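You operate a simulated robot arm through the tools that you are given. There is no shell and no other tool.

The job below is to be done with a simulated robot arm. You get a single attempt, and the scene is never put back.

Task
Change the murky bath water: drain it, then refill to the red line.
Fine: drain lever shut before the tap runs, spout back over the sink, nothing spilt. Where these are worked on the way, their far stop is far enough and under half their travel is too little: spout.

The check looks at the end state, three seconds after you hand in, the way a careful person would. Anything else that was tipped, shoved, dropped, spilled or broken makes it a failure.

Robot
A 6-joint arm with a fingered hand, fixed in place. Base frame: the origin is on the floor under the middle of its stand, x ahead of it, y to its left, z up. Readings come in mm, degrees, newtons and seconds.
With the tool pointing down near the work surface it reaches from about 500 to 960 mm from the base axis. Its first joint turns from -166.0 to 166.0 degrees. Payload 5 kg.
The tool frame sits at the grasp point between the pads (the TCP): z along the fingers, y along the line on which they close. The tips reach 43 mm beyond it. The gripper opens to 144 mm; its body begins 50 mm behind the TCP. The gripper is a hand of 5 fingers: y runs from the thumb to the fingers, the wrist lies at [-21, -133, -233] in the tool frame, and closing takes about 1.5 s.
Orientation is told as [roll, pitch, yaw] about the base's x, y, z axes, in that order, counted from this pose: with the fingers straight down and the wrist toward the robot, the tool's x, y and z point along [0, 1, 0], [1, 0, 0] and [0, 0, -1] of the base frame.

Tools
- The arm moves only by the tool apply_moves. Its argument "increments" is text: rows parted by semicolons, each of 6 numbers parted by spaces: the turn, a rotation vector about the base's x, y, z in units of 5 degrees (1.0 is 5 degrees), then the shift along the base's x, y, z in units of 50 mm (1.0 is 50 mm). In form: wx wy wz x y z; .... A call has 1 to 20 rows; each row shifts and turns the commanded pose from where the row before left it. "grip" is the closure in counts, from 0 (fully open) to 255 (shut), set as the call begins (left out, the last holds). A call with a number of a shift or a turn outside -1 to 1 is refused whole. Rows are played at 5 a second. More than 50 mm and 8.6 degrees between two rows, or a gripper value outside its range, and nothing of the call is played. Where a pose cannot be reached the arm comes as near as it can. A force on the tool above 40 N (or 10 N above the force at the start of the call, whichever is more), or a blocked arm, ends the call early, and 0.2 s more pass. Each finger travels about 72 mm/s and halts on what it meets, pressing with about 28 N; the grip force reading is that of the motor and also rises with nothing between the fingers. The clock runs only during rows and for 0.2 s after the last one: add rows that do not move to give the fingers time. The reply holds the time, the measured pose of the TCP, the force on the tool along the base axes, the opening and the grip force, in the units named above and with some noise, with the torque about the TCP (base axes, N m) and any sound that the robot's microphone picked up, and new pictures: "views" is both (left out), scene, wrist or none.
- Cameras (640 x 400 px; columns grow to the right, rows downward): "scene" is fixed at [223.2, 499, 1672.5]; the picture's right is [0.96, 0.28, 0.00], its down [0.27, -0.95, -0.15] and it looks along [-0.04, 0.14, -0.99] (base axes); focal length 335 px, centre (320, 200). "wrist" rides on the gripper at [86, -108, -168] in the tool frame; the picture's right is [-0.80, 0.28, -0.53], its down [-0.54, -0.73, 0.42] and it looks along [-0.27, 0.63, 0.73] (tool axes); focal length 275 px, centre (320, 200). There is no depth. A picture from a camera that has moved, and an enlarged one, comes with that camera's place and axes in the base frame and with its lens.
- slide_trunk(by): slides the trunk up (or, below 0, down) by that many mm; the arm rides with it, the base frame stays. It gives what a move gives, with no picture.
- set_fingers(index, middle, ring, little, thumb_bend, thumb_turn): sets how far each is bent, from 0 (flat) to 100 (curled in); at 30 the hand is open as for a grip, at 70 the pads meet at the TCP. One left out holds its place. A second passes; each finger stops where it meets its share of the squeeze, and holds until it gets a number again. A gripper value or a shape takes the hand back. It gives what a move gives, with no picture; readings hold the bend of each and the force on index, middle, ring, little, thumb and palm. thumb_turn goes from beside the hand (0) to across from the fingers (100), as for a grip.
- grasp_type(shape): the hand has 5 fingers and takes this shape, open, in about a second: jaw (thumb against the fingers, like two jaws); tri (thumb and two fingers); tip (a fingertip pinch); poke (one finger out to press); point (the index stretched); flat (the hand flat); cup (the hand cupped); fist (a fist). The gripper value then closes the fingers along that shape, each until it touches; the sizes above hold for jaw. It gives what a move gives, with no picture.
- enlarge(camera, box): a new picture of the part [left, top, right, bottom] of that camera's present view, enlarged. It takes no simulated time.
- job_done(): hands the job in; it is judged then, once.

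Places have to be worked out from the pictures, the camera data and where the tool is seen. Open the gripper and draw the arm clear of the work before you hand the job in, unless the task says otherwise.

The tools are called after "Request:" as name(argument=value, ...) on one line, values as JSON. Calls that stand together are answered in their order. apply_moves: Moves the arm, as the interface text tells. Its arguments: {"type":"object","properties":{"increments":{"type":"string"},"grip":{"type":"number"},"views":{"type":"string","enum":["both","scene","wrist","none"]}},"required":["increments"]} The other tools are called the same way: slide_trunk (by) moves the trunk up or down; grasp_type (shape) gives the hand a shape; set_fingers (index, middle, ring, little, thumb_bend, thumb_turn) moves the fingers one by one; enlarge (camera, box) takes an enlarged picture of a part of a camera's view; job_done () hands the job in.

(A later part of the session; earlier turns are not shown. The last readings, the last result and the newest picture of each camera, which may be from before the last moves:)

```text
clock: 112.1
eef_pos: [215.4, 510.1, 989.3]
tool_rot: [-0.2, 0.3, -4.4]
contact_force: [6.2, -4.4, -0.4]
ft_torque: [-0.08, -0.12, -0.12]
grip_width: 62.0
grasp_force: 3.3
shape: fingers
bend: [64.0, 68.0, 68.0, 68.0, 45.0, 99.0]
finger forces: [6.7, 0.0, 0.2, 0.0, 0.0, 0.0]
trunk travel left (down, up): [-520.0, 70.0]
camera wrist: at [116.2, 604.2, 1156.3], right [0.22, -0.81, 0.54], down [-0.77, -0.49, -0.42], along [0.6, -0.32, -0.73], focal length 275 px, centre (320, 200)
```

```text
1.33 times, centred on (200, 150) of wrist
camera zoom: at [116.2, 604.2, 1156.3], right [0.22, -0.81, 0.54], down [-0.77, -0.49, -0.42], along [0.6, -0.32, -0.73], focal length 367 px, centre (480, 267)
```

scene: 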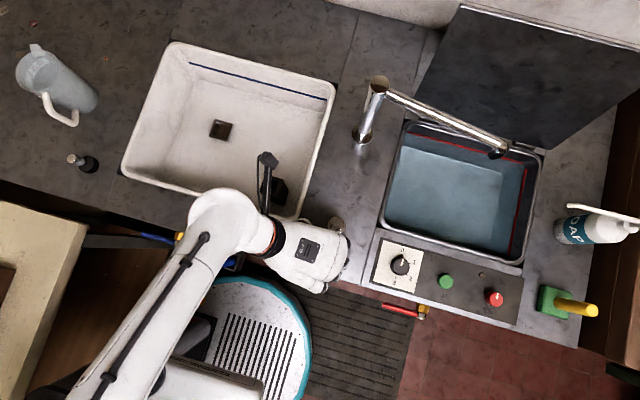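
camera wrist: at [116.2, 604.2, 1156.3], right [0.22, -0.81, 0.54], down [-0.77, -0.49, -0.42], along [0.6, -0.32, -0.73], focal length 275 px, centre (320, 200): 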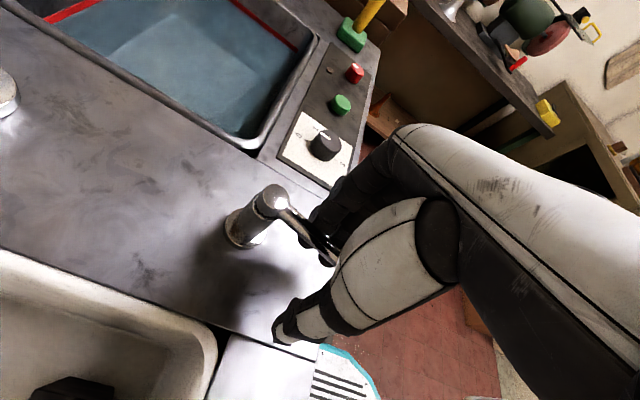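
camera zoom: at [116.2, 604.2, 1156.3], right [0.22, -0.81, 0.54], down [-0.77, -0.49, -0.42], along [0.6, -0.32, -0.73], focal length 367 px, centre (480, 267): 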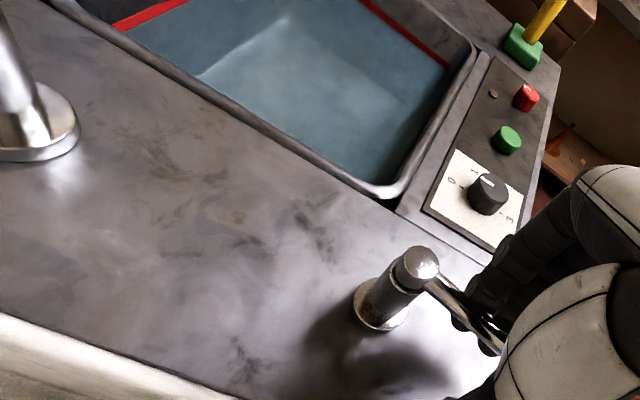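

The stream has stopped and the level sits at the red line. I'll press the handle slightly more to be sure it's fully against its closed stop.

Request:
apply_moves(increments="0 0 0 -0.1 0.03 0; 0 0 0 -0.08 0.03 0; 0 0 0 0 0 0; 0 0 0 0 0 0; 0 0 0 0 0 0", views="none")

Request:
enlarge(camera="scene", box=[400, 110, 550, 250])

Request:
enlarge(camera="scene", box=[470, 130, 550, 190])

```text
clock: 113.3
eef_pos: [207.8, 512.3, 988.6]
tool_rot: [-0.2, 0.4, -4.3]
contact_force: [22.8, -15.8, 5.6]
ft_torque: [-0.18, -0.59, -0.36]
grip_width: 70.3
grasp_force: 12.3
shape: fingers
bend: [59.0, 66.0, 65.0, 68.0, 45.0, 99.0]
finger forces: [17.5, 2.6, 3.4, 0.1, 0.0, 0.1]
trunk travel left (down, up): [-520.0, 70.0]
```

```text
2.86 times, centred on (475, 180) of scene
camera zoom: at [223.2, 499.0, 1672.5], right [0.96, 0.28, 0.0], down [0.27, -0.95, -0.15], along [-0.04, 0.14, -0.99], focal length 956 px, centre (-123, 257)
```

zoom: 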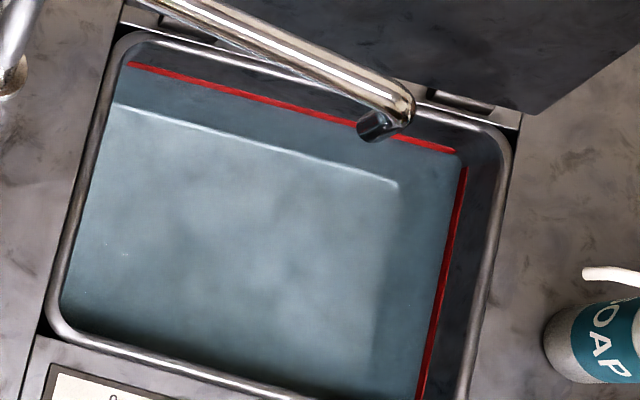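

```text
6.67 times, centred on (510, 160) of scene
camera zoom: at [223.2, 499.0, 1672.5], right [0.96, 0.28, 0.0], down [0.27, -0.95, -0.15], along [-0.04, 0.14, -0.99], focal length 2231 px, centre (-947, 467)
```

zoom: 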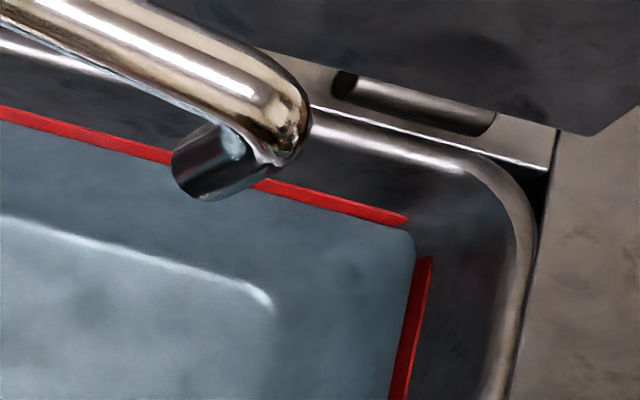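

The handle is hard against its stop (over 20 N) and no water flows. I'll ease off so the rod is centred in the gap, open the fingers and lift straight up.

Request:
apply_moves(increments="0 0 0 0.2 -0.06 0; 0 0 0 0.2 -0.05 0; 0 0 0 0.1 -0.02 0; 0 0 0 0 0 0", views="none")

Request:
set_fingers(index=50, middle=50, ring=50, little=50)

Request:
apply_moves(increments="0 0 0 0.1 0 0; 0 0 0 0 0 0.5; 0 0 0 0 0 0.7; 0 0 0 0 0 0.9; 0 0 0 0 0 0.9; 0 0 0 0 0 0.9; 0 0 0 0 0 0", views="both")

Request:
enlarge(camera="wrist", box=[100, 100, 400, 320])

```text
clock: 114.3
eef_pos: [230.7, 508.1, 987.9]
tool_rot: [-0.3, 0.3, -4.2]
contact_force: [0.1, 0.5, -0.5]
ft_torque: [0.0, 0.02, -0.02]
grip_width: 55.6
grasp_force: 0.0
shape: fingers
bend: [68.0, 68.0, 68.0, 68.0, 45.0, 99.0]
finger forces: [0.0, 0.0, 0.0, 0.0, 0.0, 0.1]
trunk travel left (down, up): [-520.0, 70.0]
```

```text
clock: 115.3
eef_pos: [230.3, 508.6, 989.6]
tool_rot: [-0.2, 0.2, -4.4]
contact_force: [-0.3, -1.0, 0.3]
ft_torque: [0.02, 0.03, 0.01]
grip_width: 87.5
grasp_force: 0.1
shape: fingers
bend: [50.0, 50.0, 50.0, 50.0, 45.0, 99.0]
finger forces: [0.0, 0.1, 0.0, 0.0, 0.0, 0.1]
trunk travel left (down, up): [-520.0, 70.0]
```

```text
clock: 116.9
eef_pos: [236.5, 508.9, 1186.9]
tool_rot: [-0.2, 0.4, -4.3]
contact_force: [0.1, 0.5, -0.1]
ft_torque: [-0.01, 0.01, -0.02]
grip_width: 87.7
grasp_force: 0.0
shape: fingers
bend: [50.0, 50.0, 50.0, 50.0, 45.0, 99.0]
finger forces: [0.1, 0.2, 0.0, 0.0, 0.0, 0.0]
trunk travel left (down, up): [-520.0, 70.0]
camera wrist: at [136.2, 602.2, 1354.7], right [0.23, -0.81, 0.54], down [-0.77, -0.49, -0.42], along [0.6, -0.32, -0.73], focal length 275 px, centre (320, 200)
```

scene: 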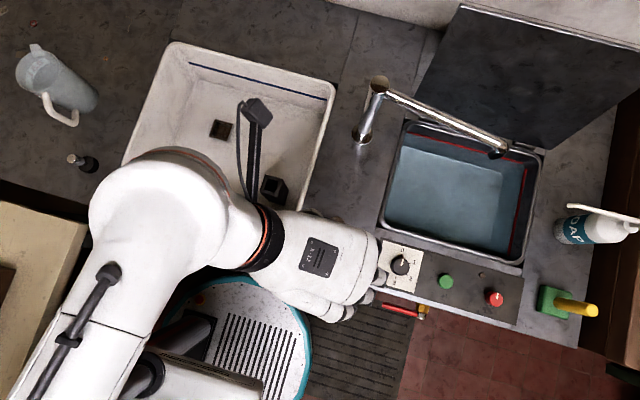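
wrist: 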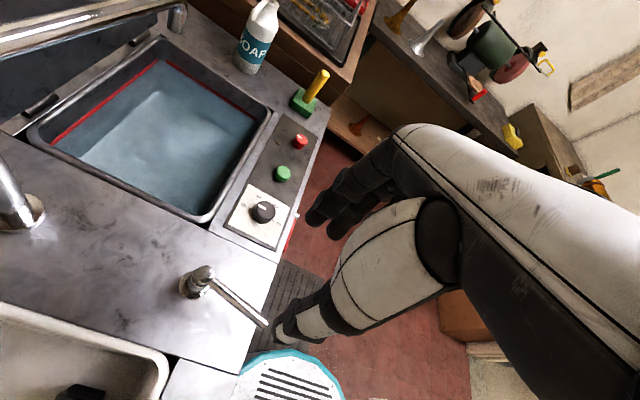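

```text
1.82 times, centred on (250, 210) of wrist
camera zoom: at [136.2, 602.2, 1354.7], right [0.23, -0.81, 0.54], down [-0.77, -0.49, -0.42], along [0.6, -0.32, -0.73], focal length 500 px, centre (447, 182)
```

zoom: 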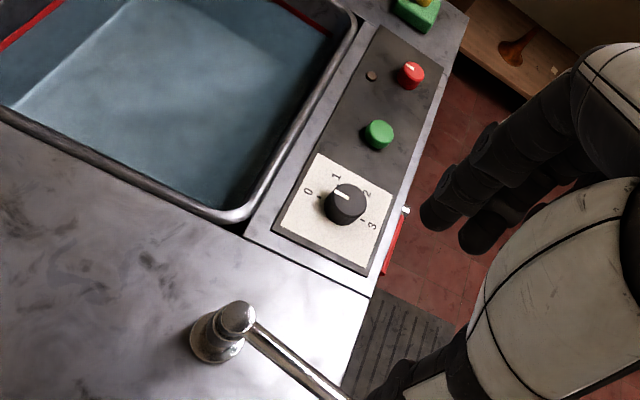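

The tap stays off and the knob and buttons are untouched. Let me look closely at the final water level against the red line before moving the spout back.

Request:
enlarge(camera="wrist", box=[20, 40, 290, 230])

Request:
enlarge(camera="wrist", box=[40, 50, 180, 150])

```text
2.11 times, centred on (155, 135) of wrist
camera zoom: at [136.2, 602.2, 1354.7], right [0.23, -0.81, 0.54], down [-0.77, -0.49, -0.42], along [0.6, -0.32, -0.73], focal length 580 px, centre (667, 337)
```

zoom: 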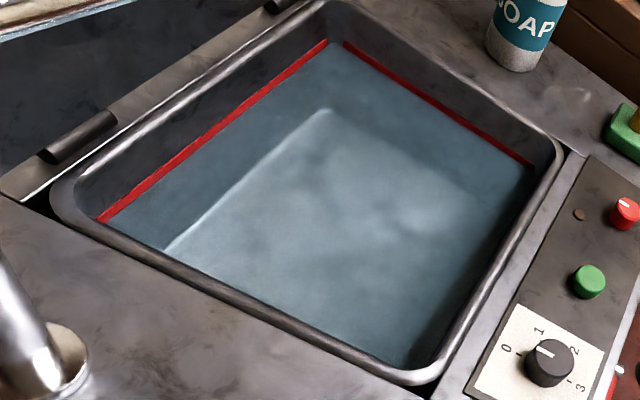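

```text
4.00 times, centred on (110, 100) of wrist
camera zoom: at [136.2, 602.2, 1354.7], right [0.23, -0.81, 0.54], down [-0.77, -0.49, -0.42], along [0.6, -0.32, -0.73], focal length 1101 px, centre (1160, 600)
```

zoom: 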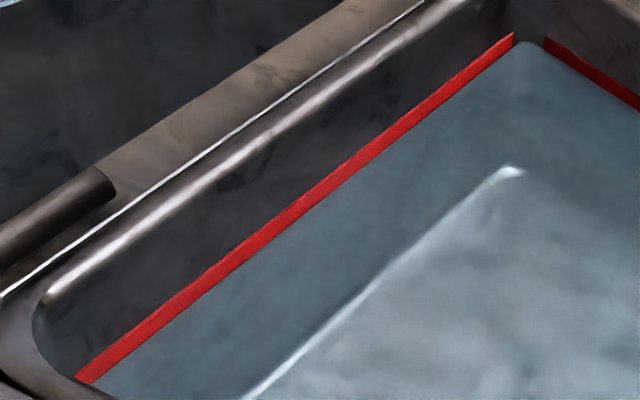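

The water surface lies on the red line. Now the spout must go back: I'll close the fingers into a post again, raise the trunk a little for reach, and turn the hand toward the spout.

Request:
set_fingers(index=70, middle=70, ring=70, little=70, thumb_bend=57)

Request:
slide_trunk(by=65)

Request:
apply_moves(increments="0 0 1 0.085 0.175 -0.03; 0 0 1 0.085 0.175 -0.03; 0 0 1 0.085 0.175 -0.03; 0 0 1 0.085 0.175 -0.03; 0 0 1 0.085 0.175 -0.03; 0 0 1 0.085 0.175 -0.03; 0 0 1 0.085 0.175 -0.03; 0 0 1 0.085 0.175 -0.03; 0 0 1 0.085 0.175 -0.03; 0 0 1 0.085 0.175 -0.03; 0 0 1 0.085 0.175 -0.03; 0 0 1 0.085 0.175 -0.03; 0 0 1 0.085 0.175 -0.03; 0 0 1 0.085 0.175 -0.03; 0 0 1 0.085 0.175 -0.03", views="both")

```text
clock: 117.9
eef_pos: [235.5, 508.6, 1185.8]
tool_rot: [-0.2, 0.3, -4.2]
contact_force: [0.6, 0.6, 0.3]
ft_torque: [-0.01, -0.01, 0.0]
grip_width: 32.8
grasp_force: 0.1
shape: fingers
bend: [70.0, 70.0, 70.0, 70.0, 56.0, 100.0]
finger forces: [0.0, 0.0, 0.1, 0.0, 0.0, 0.0]
trunk travel left (down, up): [-520.0, 70.0]
```

```text
clock: 118.9
eef_pos: [235.8, 508.9, 1251.3]
tool_rot: [-0.3, 0.3, -4.3]
contact_force: [0.2, -0.3, -0.6]
ft_torque: [-0.01, 0.0, -0.01]
grip_width: 32.8
grasp_force: 0.0
shape: fingers
bend: [70.0, 70.0, 70.0, 70.0, 56.0, 100.0]
finger forces: [0.0, 0.0, 0.1, 0.0, 0.0, 0.0]
trunk travel left (down, up): [-585.0, 5.0]
```

```text
clock: 122.1
eef_pos: [299.3, 640.7, 1228.3]
tool_rot: [-0.3, 0.3, 70.9]
contact_force: [0.3, 0.2, 0.5]
ft_torque: [-0.03, -0.01, 0.03]
grip_width: 32.6
grasp_force: 0.1
shape: fingers
bend: [70.0, 70.0, 70.0, 70.0, 56.0, 100.0]
finger forces: [0.0, 0.1, 0.0, 0.0, 0.1, 0.0]
trunk travel left (down, up): [-585.0, 5.0]
camera wrist: at [183.7, 567.1, 1396.5], right [0.84, 0.01, 0.54], down [0.28, -0.87, -0.42], along [0.46, 0.5, -0.73], focal length 275 px, centre (320, 200)
```

scene: 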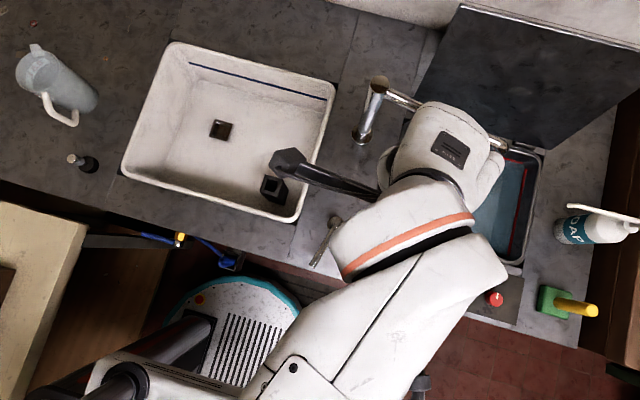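
wrist: 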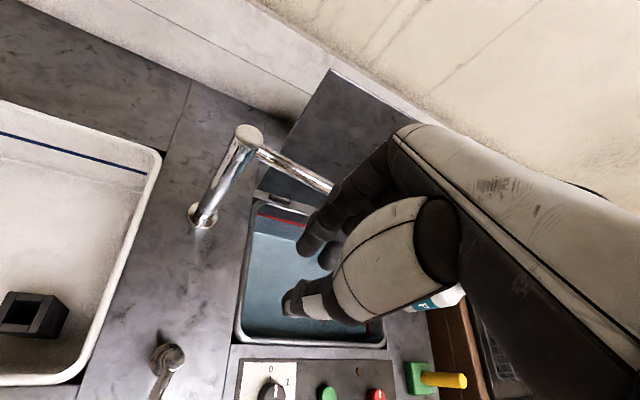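

There's still a 33 mm gap between thumb and fingers. I'll close the thumb against the fingers so the hand forms a compact post, then check it.

Request:
set_fingers(thumb_bend=72)

Request:
apply_moves(increments="0 0 0 0 0 0", views="wrist")

Request:
enlarge(camera="wrist", box=[160, 120, 480, 360])

```text
clock: 123.1
eef_pos: [300.3, 640.7, 1228.8]
tool_rot: [-0.2, 0.3, 70.8]
contact_force: [0.6, -0.7, 1.2]
ft_torque: [0.0, -0.03, 0.01]
grip_width: 4.5
grasp_force: 0.1
shape: fingers
bend: [70.0, 70.0, 70.0, 70.0, 72.0, 100.0]
finger forces: [0.0, 0.0, 0.0, 0.0, 0.0, 0.2]
trunk travel left (down, up): [-585.0, 5.0]
```

```text
clock: 123.5
eef_pos: [300.0, 641.8, 1228.7]
tool_rot: [-0.2, 0.3, 70.7]
contact_force: [-0.2, 0.1, 0.1]
ft_torque: [0.0, 0.02, 0.0]
grip_width: 4.3
grasp_force: 0.0
shape: fingers
bend: [70.0, 70.0, 70.0, 70.0, 72.0, 100.0]
finger forces: [0.0, 0.0, 0.0, 0.1, 0.0, 0.0]
trunk travel left (down, up): [-585.0, 5.0]
camera wrist: at [183.5, 567.0, 1396.6], right [0.84, 0.01, 0.54], down [0.27, -0.87, -0.42], along [0.46, 0.5, -0.73], focal length 275 px, centre (320, 200)
```

wrist: 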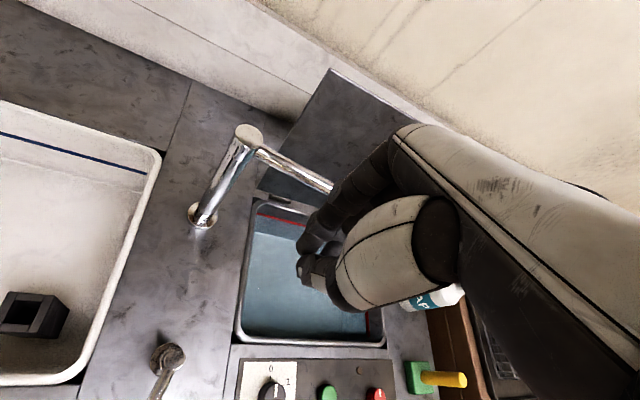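

```text
1.67 times, centred on (320, 240) of wrist
camera zoom: at [183.5, 567.0, 1396.6], right [0.84, 0.01, 0.54], down [0.27, -0.87, -0.42], along [0.46, 0.5, -0.73], focal length 459 px, centre (320, 133)
```

zoom: 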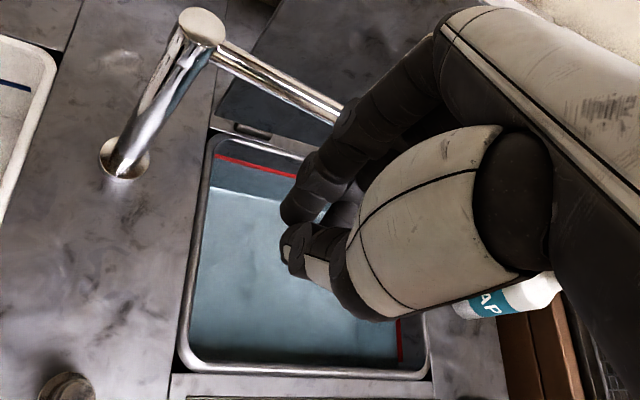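

The hand is a compact post now. I'll pass it over the tube with the tips above it, to the far (+y) side.

Request:
apply_moves(increments="0 0 0 0.16 0.652 -0.1; 0 0 0 0.16 0.652 -0.1; 0 0 0 0.16 0.652 -0.1; 0 0 0 0.16 0.652 -0.1; 0 0 0 0.16 0.652 -0.1; 0 0 0 0 0.3 -0.1; 0 0 0 0 0 0", views="both")

Request:
enlarge(camera="scene", box=[340, 0, 560, 160])

```text
clock: 125.1
eef_pos: [339.1, 808.2, 1200.9]
tool_rot: [-0.2, 0.4, 70.7]
contact_force: [-0.2, -0.3, 0.3]
ft_torque: [0.03, 0.01, 0.03]
grip_width: 4.7
grasp_force: 0.1
shape: fingers
bend: [70.0, 70.0, 70.0, 70.0, 72.0, 100.0]
finger forces: [0.0, 0.0, 0.0, 0.1, 0.1, 0.1]
out of reach, approached as far as the arm can: row 6
trunk travel left (down, up): [-585.0, 5.0]
camera wrist: at [221.1, 733.9, 1367.5], right [0.84, 0.01, 0.54], down [0.27, -0.87, -0.42], along [0.46, 0.5, -0.73], focal length 275 px, centre (320, 200)
```

scene: 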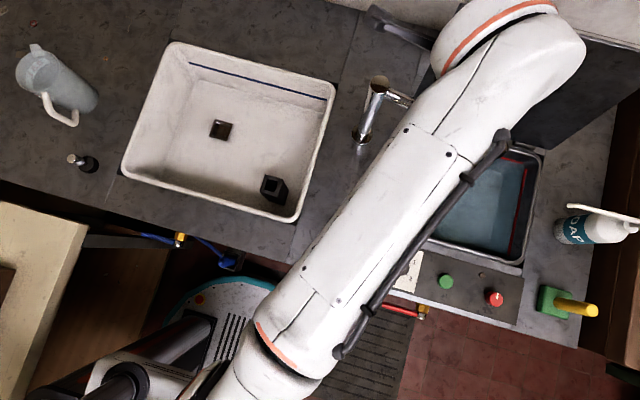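
wrist: 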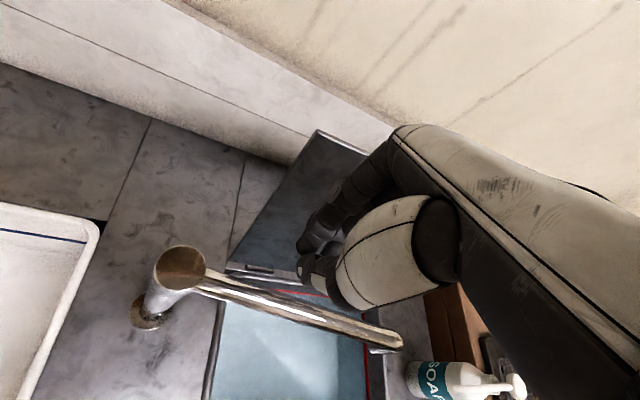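

```text
2.50 times, centred on (450, 80) of scene
camera zoom: at [223.2, 499.0, 1672.5], right [0.96, 0.28, 0.0], down [0.27, -0.95, -0.15], along [-0.04, 0.14, -0.99], focal length 837 px, centre (-5, 500)
```

zoom: 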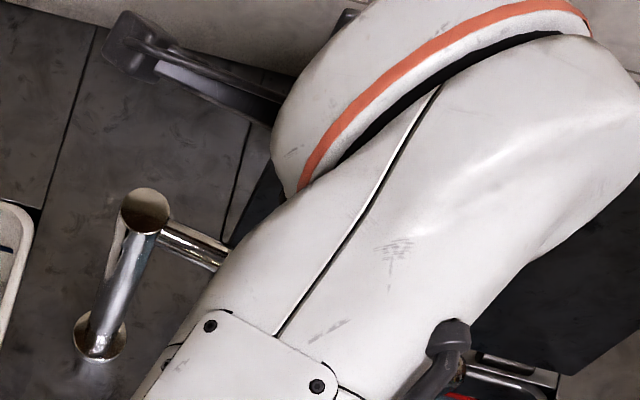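

The post is just beyond the tube. I'll go down behind it while reaching a little further back for clearance.

Request:
apply_moves(increments="0 0 0 0.04 0.2 -0.3; 0 0 0 0.04 0.2 -0.4; 0 0 0 0 0 -0.35; 0 0 0 0 0 -0.3; 0 0 0 0 0 0", views="both")

Request:
enlarge(camera="wrist", box=[100, 180, 440, 400])

```text
clock: 126.3
eef_pos: [337.7, 819.2, 1129.6]
tool_rot: [-0.2, 0.3, 70.8]
contact_force: [0.1, 0.7, 0.6]
ft_torque: [-0.05, 0.03, -0.02]
grip_width: 4.3
grasp_force: 0.9
shape: fingers
bend: [70.0, 70.0, 70.0, 70.0, 72.0, 100.0]
finger forces: [0.1, 0.0, 0.1, 0.1, 1.1, 0.0]
out of reach, approached as far as the arm can: row 1, 2
trunk travel left (down, up): [-585.0, 5.0]
camera wrist: at [221.0, 745.1, 1297.1], right [0.84, 0.01, 0.54], down [0.27, -0.87, -0.42], along [0.46, 0.5, -0.73], focal length 275 px, centre (320, 200)
```

scene: 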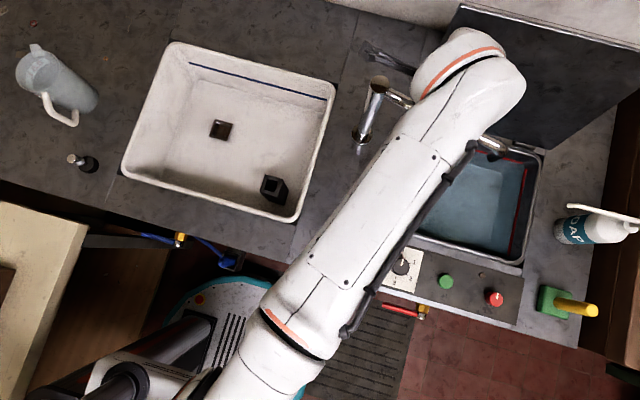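
wrist: 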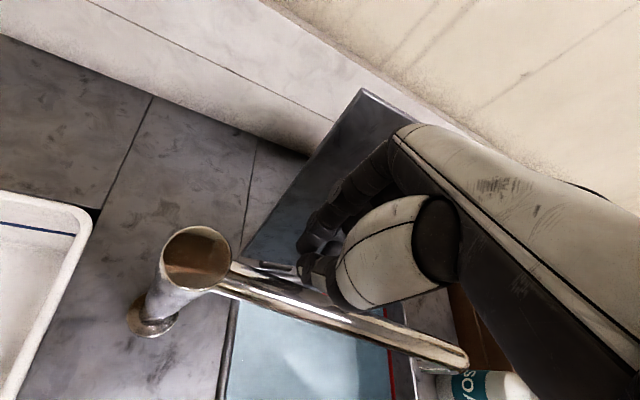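

```text
1.82 times, centred on (270, 290) of wrist
camera zoom: at [221.0, 745.1, 1297.1], right [0.84, 0.01, 0.54], down [0.27, -0.87, -0.42], along [0.46, 0.5, -0.73], focal length 500 px, centre (411, 36)
```

zoom: 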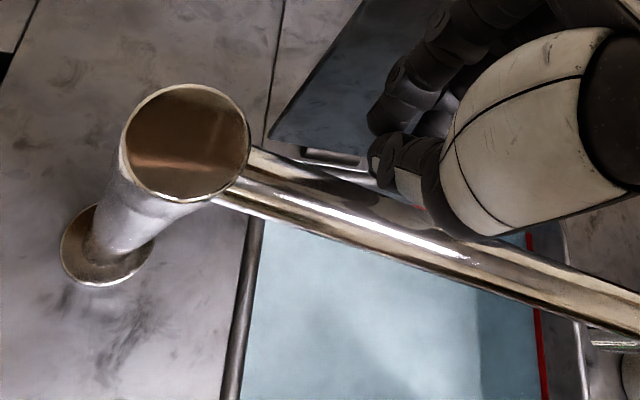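

The thumb already rests lightly (1 N) against the far side of the tube. I'll push it back toward me along its arc, turning the hand with it.

Request:
apply_moves(increments="0 0 -1 0.037 -0.166 0; 0 0 -1 0.037 -0.166 0; 0 0 -1 0.007 -0.169 0; 0 0 -1 0.007 -0.169 0; 0 0 -1 -0.022 -0.168 0; 0 0 -1 -0.022 -0.168 0; 0 0 -1 -0.051 -0.161 0; 0 0 -1 -0.051 -0.161 0", views="both")

Request:
enlarge(camera="scene", box=[300, 40, 560, 240])

```text
clock: 128.1
eef_pos: [334.0, 752.4, 1127.6]
tool_rot: [-0.2, 0.3, 30.6]
contact_force: [0.1, 0.6, 1.2]
ft_torque: [-0.05, -0.02, 0.01]
grip_width: 4.3
grasp_force: 0.0
shape: fingers
bend: [69.0, 70.0, 70.0, 70.0, 72.0, 100.0]
finger forces: [0.0, 0.0, 0.0, 0.0, 0.7, 0.0]
trunk travel left (down, up): [-585.0, 5.0]
camera wrist: at [198.2, 771.1, 1296.8], right [0.65, -0.54, 0.54], down [-0.35, -0.84, -0.42], along [0.67, 0.08, -0.73], focal length 275 px, centre (320, 200)
```

scene: 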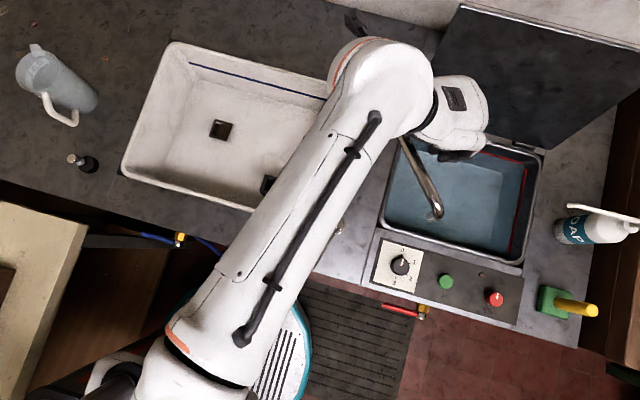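
wrist: 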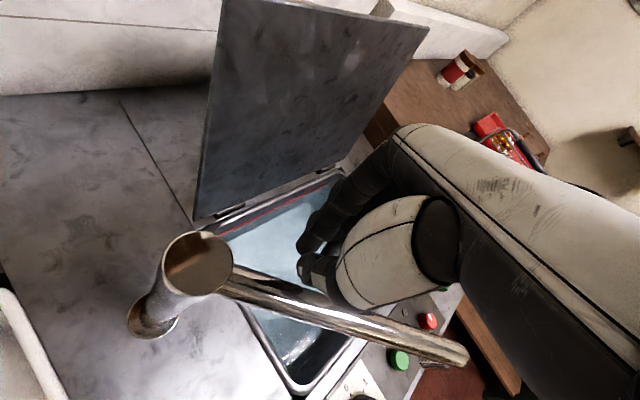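

```text
2.00 times, centred on (430, 140) of scene
camera zoom: at [223.2, 499.0, 1672.5], right [0.96, 0.28, 0.0], down [0.27, -0.95, -0.15], along [-0.04, 0.14, -0.99], focal length 669 px, centre (100, 320)
```

zoom: 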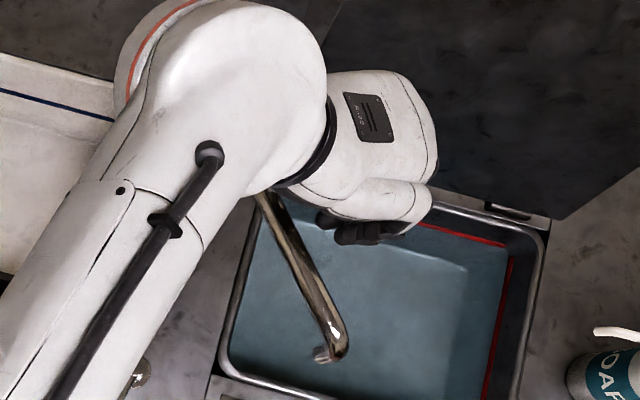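

The spout swings back smoothly, now at about 312°. I'll continue to where it points toward me.

Request:
apply_moves(increments="0 0 -1 -0.078 -0.15 0; 0 0 -1 -0.078 -0.15 0; 0 0 -1 -0.103 -0.135 0; 0 0 -1 -0.103 -0.135 0; 0 0 -1 -0.126 -0.114 0; 0 0 -1 -0.126 -0.114 0; 0 0 -1 -0.142 -0.091 0; 0 0 -1 -0.142 -0.091 0", views="both")

Request:
enlarge(camera="wrist", box=[80, 160, 460, 400])

```text
clock: 129.9
eef_pos: [288.7, 703.3, 1130.5]
tool_rot: [-0.3, 0.3, -9.3]
contact_force: [0.2, 0.5, 0.1]
ft_torque: [0.0, 0.03, -0.02]
grip_width: 4.4
grasp_force: 0.2
shape: fingers
bend: [69.0, 70.0, 70.0, 70.0, 72.0, 100.0]
finger forces: [0.0, 0.0, 0.0, 0.1, 0.4, 0.1]
trunk travel left (down, up): [-585.0, 5.0]
camera wrist: at [198.4, 805.0, 1297.1], right [0.15, -0.83, 0.54], down [-0.81, -0.42, -0.42], along [0.57, -0.37, -0.73], focal length 275 px, centre (320, 200)
```

scene: 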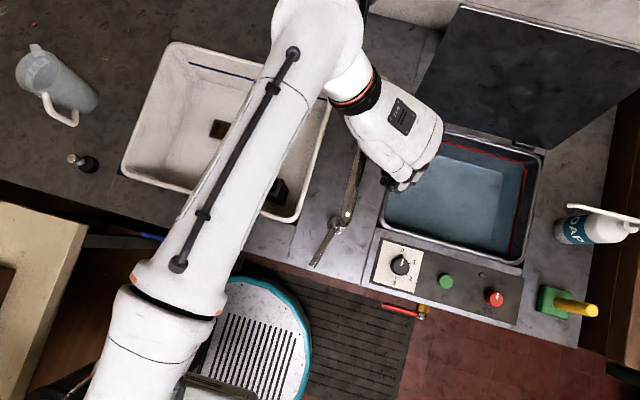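
wrist: 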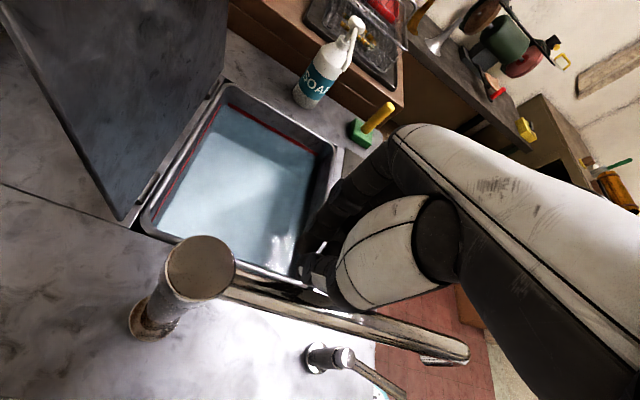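

```text
1.67 times, centred on (270, 280) of wrist
camera zoom: at [198.4, 805.0, 1297.1], right [0.15, -0.83, 0.54], down [-0.81, -0.42, -0.42], along [0.57, -0.37, -0.73], focal length 459 px, centre (403, 67)
```

zoom: 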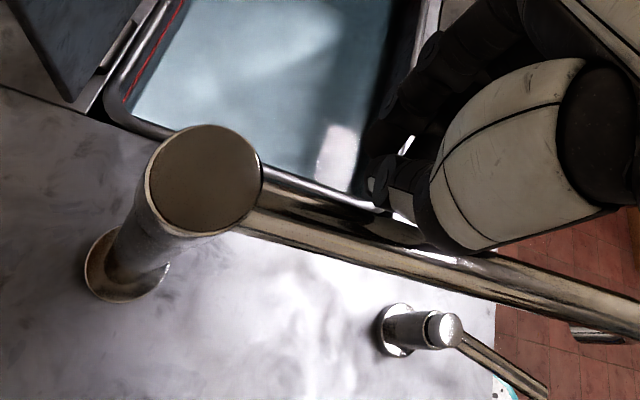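

The spout is at about 272°. Keeping the hand's heading, I'll push it on toward the sink.

Request:
apply_moves(increments="0 0 0 -0.229 -0.07 0; 0 0 0 -0.229 -0.07 0; 0 0 0 -0.229 -0.07 0; 0 0 0 -0.204 0.064 0; 0 0 0 -0.204 0.064 0; 0 0 0 -0.204 0.064 0; 0 0 0 -0.169 0.13 0; 0 0 0 -0.169 0.13 0", views="both")

Request:
enlarge(camera="wrist", box=[80, 160, 460, 400])

```text
clock: 131.7
eef_pos: [206.9, 715.6, 1129.2]
tool_rot: [-0.3, 0.3, -9.3]
contact_force: [-0.3, 0.4, -0.1]
ft_torque: [0.0, -0.02, 0.0]
grip_width: 4.3
grasp_force: 0.2
shape: fingers
bend: [69.0, 70.0, 70.0, 70.0, 72.0, 100.0]
finger forces: [0.0, 0.0, 0.1, 0.2, 0.0, 0.0]
trunk travel left (down, up): [-585.0, 5.0]
camera wrist: at [115.5, 817.6, 1296.8], right [0.16, -0.83, 0.54], down [-0.81, -0.42, -0.42], along [0.57, -0.37, -0.73], focal length 275 px, centre (320, 200)
```

scene: 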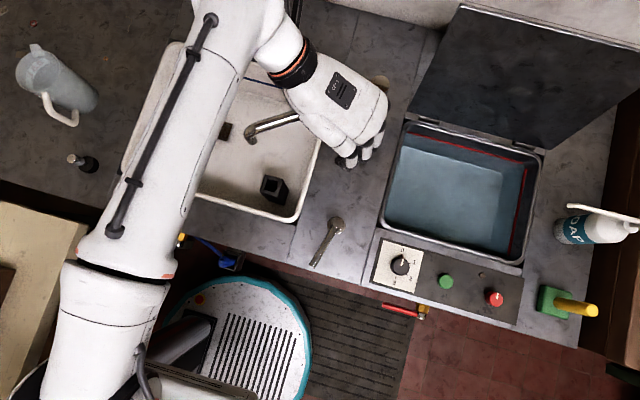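
wrist: 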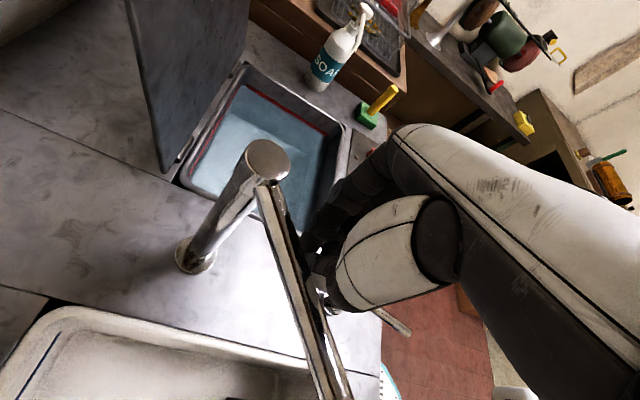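

```text
1.67 times, centred on (270, 280) of wrist
camera zoom: at [115.5, 817.6, 1296.8], right [0.16, -0.83, 0.54], down [-0.81, -0.42, -0.42], along [0.57, -0.37, -0.73], focal length 459 px, centre (403, 67)
```

zoom: 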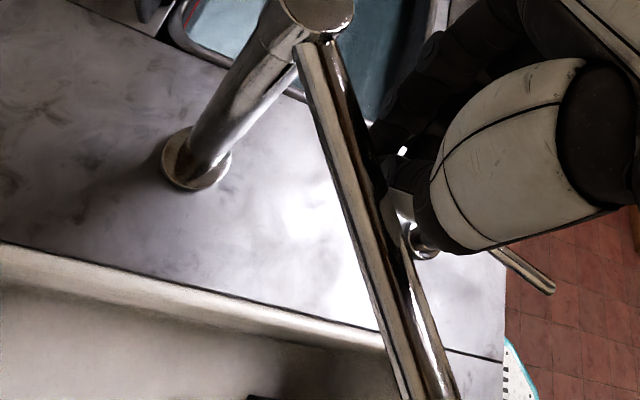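

The outlet is already over the sink near (45, 658), about 213°. I'll push on to its original resting angle.

Request:
apply_moves(increments="0 0 0 -0.169 0.13 0; 0 0 0 -0.138 0.197 0; 0 0 0 -0.138 0.197 0; 0 0 0 -0.092 0.12 0; 0 0 0 0 0 0", views="both")

Request:
enlarge(camera="scene", box=[220, 50, 420, 180])

Request:
enlarge(camera="wrist", box=[80, 160, 460, 400])

```text
clock: 132.9
eef_pos: [179.0, 744.2, 1128.1]
tool_rot: [-0.2, 0.4, -9.2]
contact_force: [0.5, -1.4, 0.1]
ft_torque: [0.02, 0.0, 0.04]
grip_width: 4.4
grasp_force: 0.4
shape: fingers
bend: [69.0, 70.0, 70.0, 70.0, 72.0, 100.0]
finger forces: [0.1, 0.1, 0.0, 0.0, 0.8, 0.1]
out of reach, approached as far as the arm can: row 4
trunk travel left (down, up): [-585.0, 5.0]
camera wrist: at [88.2, 845.2, 1295.5], right [0.16, -0.83, 0.54], down [-0.81, -0.42, -0.42], along [0.57, -0.37, -0.73], focal length 275 px, centre (320, 200)
```

scene: 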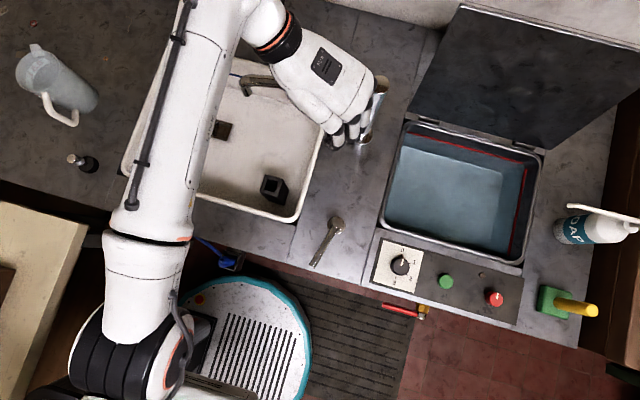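
wrist: 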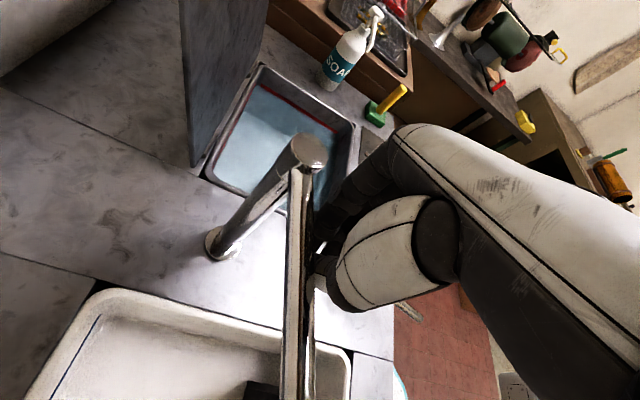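

```text
3.08 times, centred on (320, 115) of scene
camera zoom: at [223.2, 499.0, 1672.5], right [0.96, 0.28, 0.0], down [0.27, -0.95, -0.15], along [-0.04, 0.14, -0.99], focal length 1030 px, centre (320, 462)
```

zoom: 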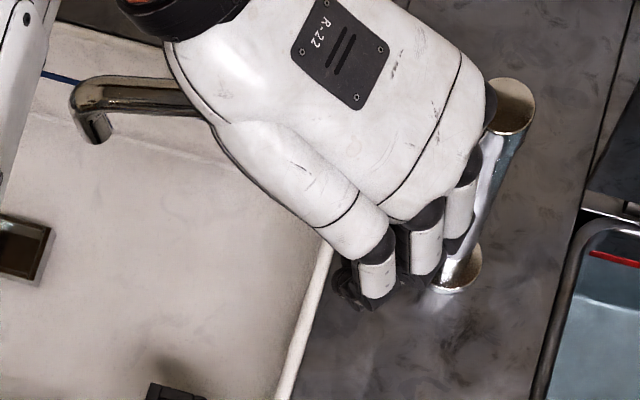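

```text
1.67 times, centred on (270, 280) of wrist
camera zoom: at [88.2, 845.2, 1295.5], right [0.16, -0.83, 0.54], down [-0.81, -0.42, -0.42], along [0.57, -0.37, -0.73], focal length 459 px, centre (403, 67)
```

zoom: 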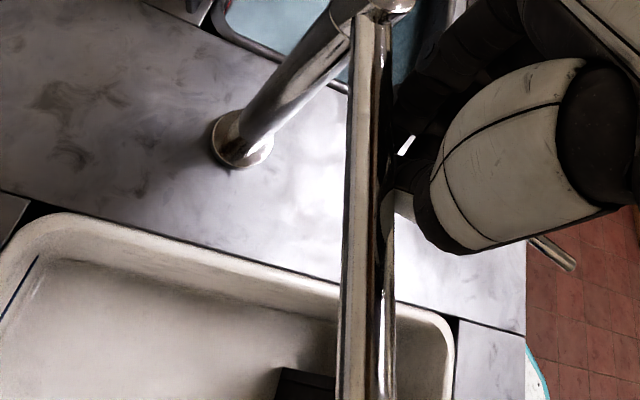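

The outlet is back over the sink, within about 2–3° of where it began. The arm is at its reach limit, so I'll turn the wrist slightly inward and nudge the last few millimetres gently.

Request:
apply_moves(increments="0 0 1 0 0 0; 0 0 1 0 0 0; 0 0 1 0 0.04 0; 0 0 1 0 0.04 0; 0 0 0 0 0.04 0; 0 0 0 0 0 0", views="scene")

Request:
enlarge(camera="scene", box=[200, 0, 400, 130])

```text
clock: 134.3
eef_pos: [179.5, 748.0, 1127.7]
tool_rot: [-0.3, 0.3, 10.8]
contact_force: [0.5, -6.2, -0.2]
ft_torque: [0.03, 0.04, -0.19]
grip_width: 4.3
grasp_force: 3.9
shape: fingers
bend: [69.0, 70.0, 70.0, 70.0, 72.0, 100.0]
finger forces: [6.5, 0.1, 0.0, 0.1, 0.0, 0.1]
trunk travel left (down, up): [-585.0, 5.0]
```

scene: 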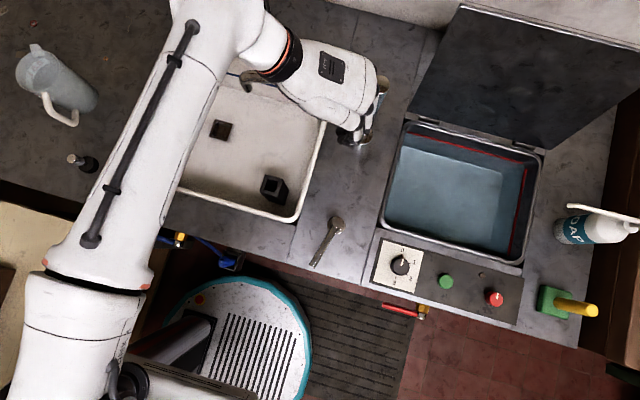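

```text
3.08 times, centred on (300, 65) of scene
camera zoom: at [223.2, 499.0, 1672.5], right [0.96, 0.28, 0.0], down [0.27, -0.95, -0.15], along [-0.04, 0.14, -0.99], focal length 1030 px, centre (382, 615)
```

zoom: 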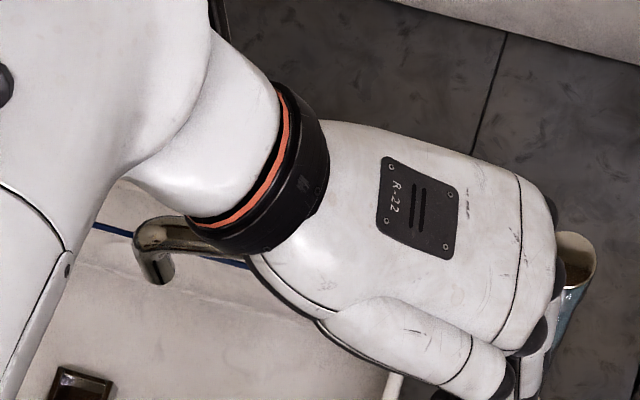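

The index now meets about 6 N of resistance, and the spout's end is exactly where it started, at its stop. I'll back away from the tube, then rise and withdraw from the work area.

Request:
apply_moves(increments="0 0 0 0 -0.3 0; 0 0 0 0.1 -0.6 0; 0 0 0 0.1 -0.6 0.3; 0 0 0 0 -0.6 0.6; 0 0 0 0 -0.6 0.8; 0 0 0 0 -0.6 0.8; 0 0 0 0 -0.8 0.8; 0 0 0 0 -0.8 0.6; 0 0 0 0 -0.6 0.3; 0 0 0 0 0 0", views="none")

Request:
apply_moves(increments="0 0 0 0 0 0; 0 0 0 0 0 0; 0 0 0 0 0 0; 0 0 0 0 0 0; 0 0 0 0 0 0; 0 0 0 0 0 0; 0 0 0 0 0 0; 0 0 0 0 0 0; 0 0 0 0 0 0", grip=0, views="both")

Request:
enlarge(camera="scene", box=[200, 30, 400, 160])

Request:
enlarge(camera="scene", box=[360, 100, 620, 340])

```text
refused: row 7 steps farther than a row can; nothing moved
```

```text
clock: 136.3
eef_pos: [179.5, 746.9, 1128.2]
tool_rot: [-0.2, 0.3, 10.7]
contact_force: [-5.4, -12.6, -0.2]
ft_torque: [-0.13, 0.09, -0.63]
grip_width: 142.3
grasp_force: 0.1
shape: jaw
bend: [35.0, 30.0, 30.0, 30.0, 30.0, 98.0]
finger forces: [11.8, 0.1, 0.0, 0.0, 0.0, 0.0]
trunk travel left (down, up): [-585.0, 5.0]
camera wrist: at [58.1, 811.9, 1296.1], right [0.43, -0.73, 0.54], down [-0.61, -0.67, -0.42], along [0.66, -0.15, -0.73], focal length 275 px, centre (320, 200)
```

scene: 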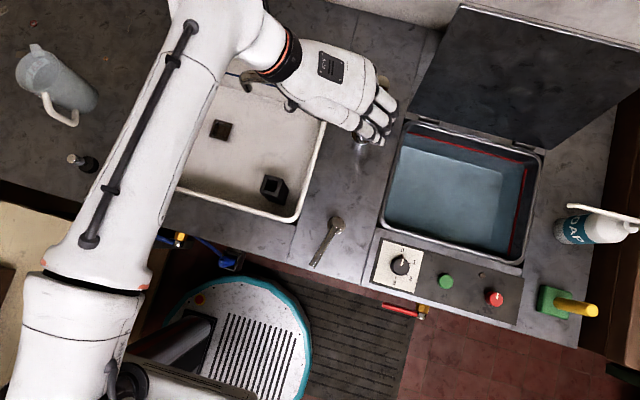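
wrist: 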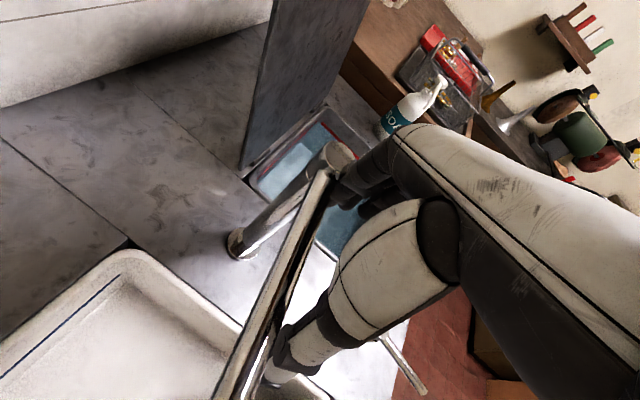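

```text
3.08 times, centred on (300, 95) of scene
camera zoom: at [223.2, 499.0, 1672.5], right [0.96, 0.28, 0.0], down [0.27, -0.95, -0.15], along [-0.04, 0.14, -0.99], focal length 1030 px, centre (382, 523)
```

zoom: 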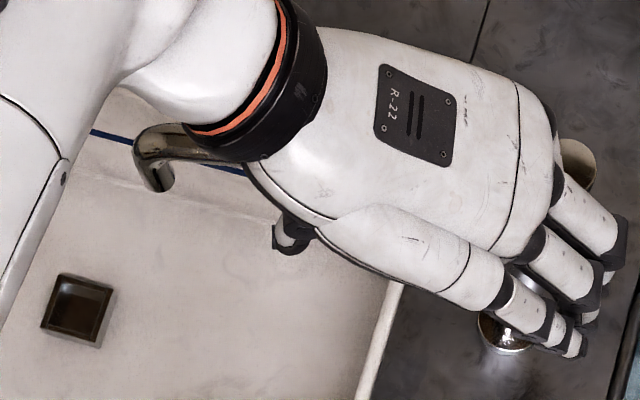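

```text
1.67 times, centred on (490, 220) of scene
camera zoom: at [223.2, 499.0, 1672.5], right [0.96, 0.28, 0.0], down [0.27, -0.95, -0.15], along [-0.04, 0.14, -0.99], focal length 558 px, centre (37, 167)
```

zoom: 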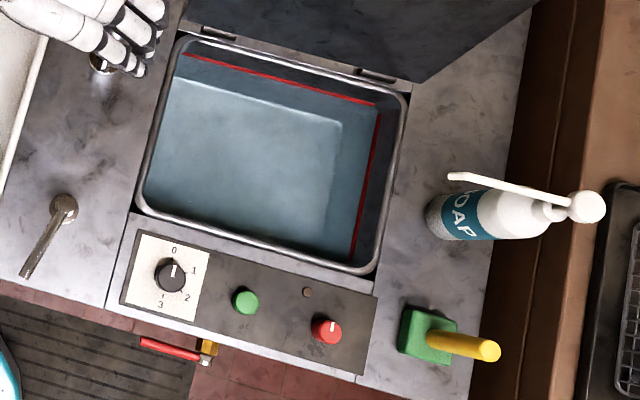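

The retreat was refused for step size, so the hand opened in place and the index is leaning on the column, but the spout hasn't moved. I'll back straight off with smaller steps now.

Request:
apply_moves(increments="0 0 0 0 -0.2 0; 0 0 0 0 -0.3 0; 0 0 0 0 -0.6 0; 0 0 0 0 -0.6 0.3; 0 0 0 0 -0.6 0.6; 0 0 0 0 -0.6 0.7; 0 0 0 0 -0.6 0.7; 0 0 0 0 -0.6 0.7; 0 0 0 0 -0.6 0.6; 0 0 0 0 -0.6 0.3; 0 0 0 0 0 0", views="both")

Request:
enlarge(camera="scene", box=[200, 0, 400, 130])

Request:
enlarge(camera="scene", box=[300, 180, 480, 340])

```text
clock: 138.7
eef_pos: [179.7, 486.2, 1322.2]
tool_rot: [-0.3, 0.4, 10.8]
contact_force: [-0.7, 0.2, -0.5]
ft_torque: [0.03, -0.02, -0.04]
grip_width: 143.8
grasp_force: 0.0
shape: jaw
bend: [30.0, 30.0, 30.0, 30.0, 30.0, 98.0]
finger forces: [0.0, 0.1, 0.0, 0.0, 0.0, 0.0]
trunk travel left (down, up): [-585.0, 5.0]
camera wrist: at [59.1, 550.8, 1489.8], right [0.43, -0.73, 0.54], down [-0.61, -0.67, -0.42], along [0.66, -0.15, -0.73], focal length 275 px, centre (320, 200)
```

scene: 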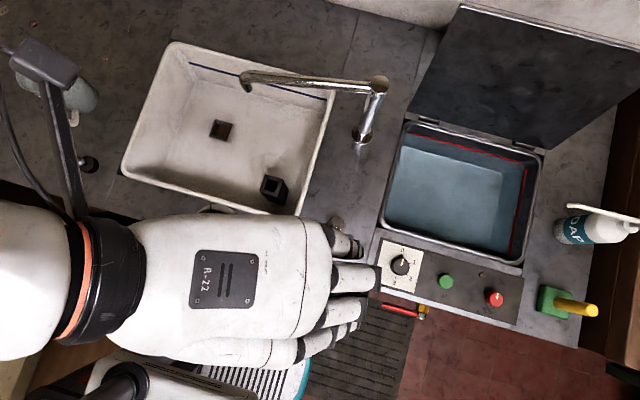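
wrist: 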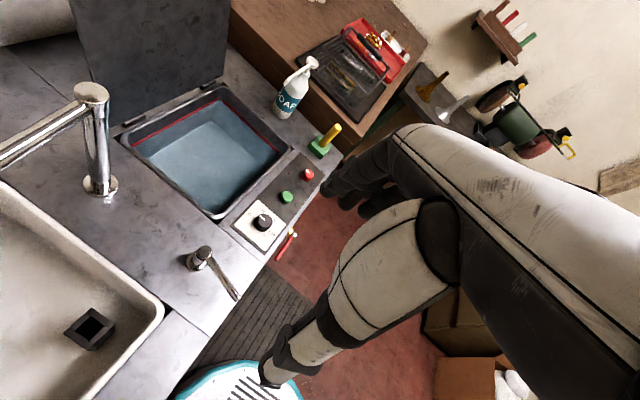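

```text
3.08 times, centred on (300, 65) of scene
camera zoom: at [223.2, 499.0, 1672.5], right [0.96, 0.28, 0.0], down [0.27, -0.95, -0.15], along [-0.04, 0.14, -0.99], focal length 1030 px, centre (382, 615)
```

zoom: 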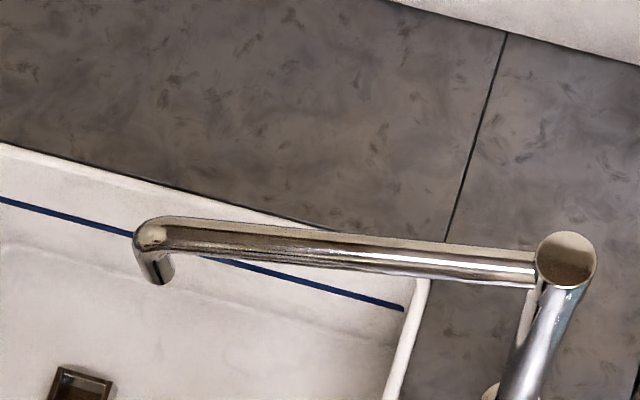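

```text
2.50 times, centred on (390, 260) of scene
camera zoom: at [223.2, 499.0, 1672.5], right [0.96, 0.28, 0.0], down [0.27, -0.95, -0.15], along [-0.04, 0.14, -0.99], focal length 837 px, centre (145, 50)
```

zoom: 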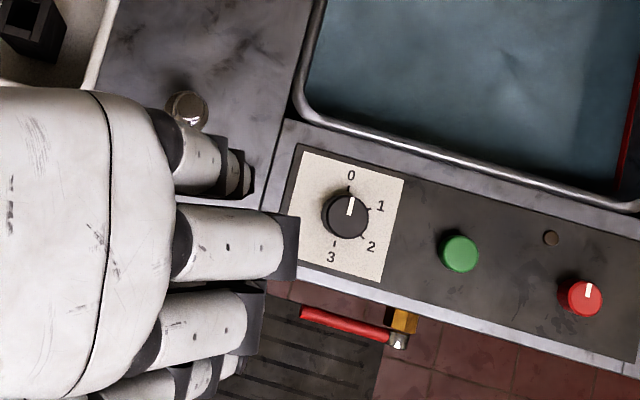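

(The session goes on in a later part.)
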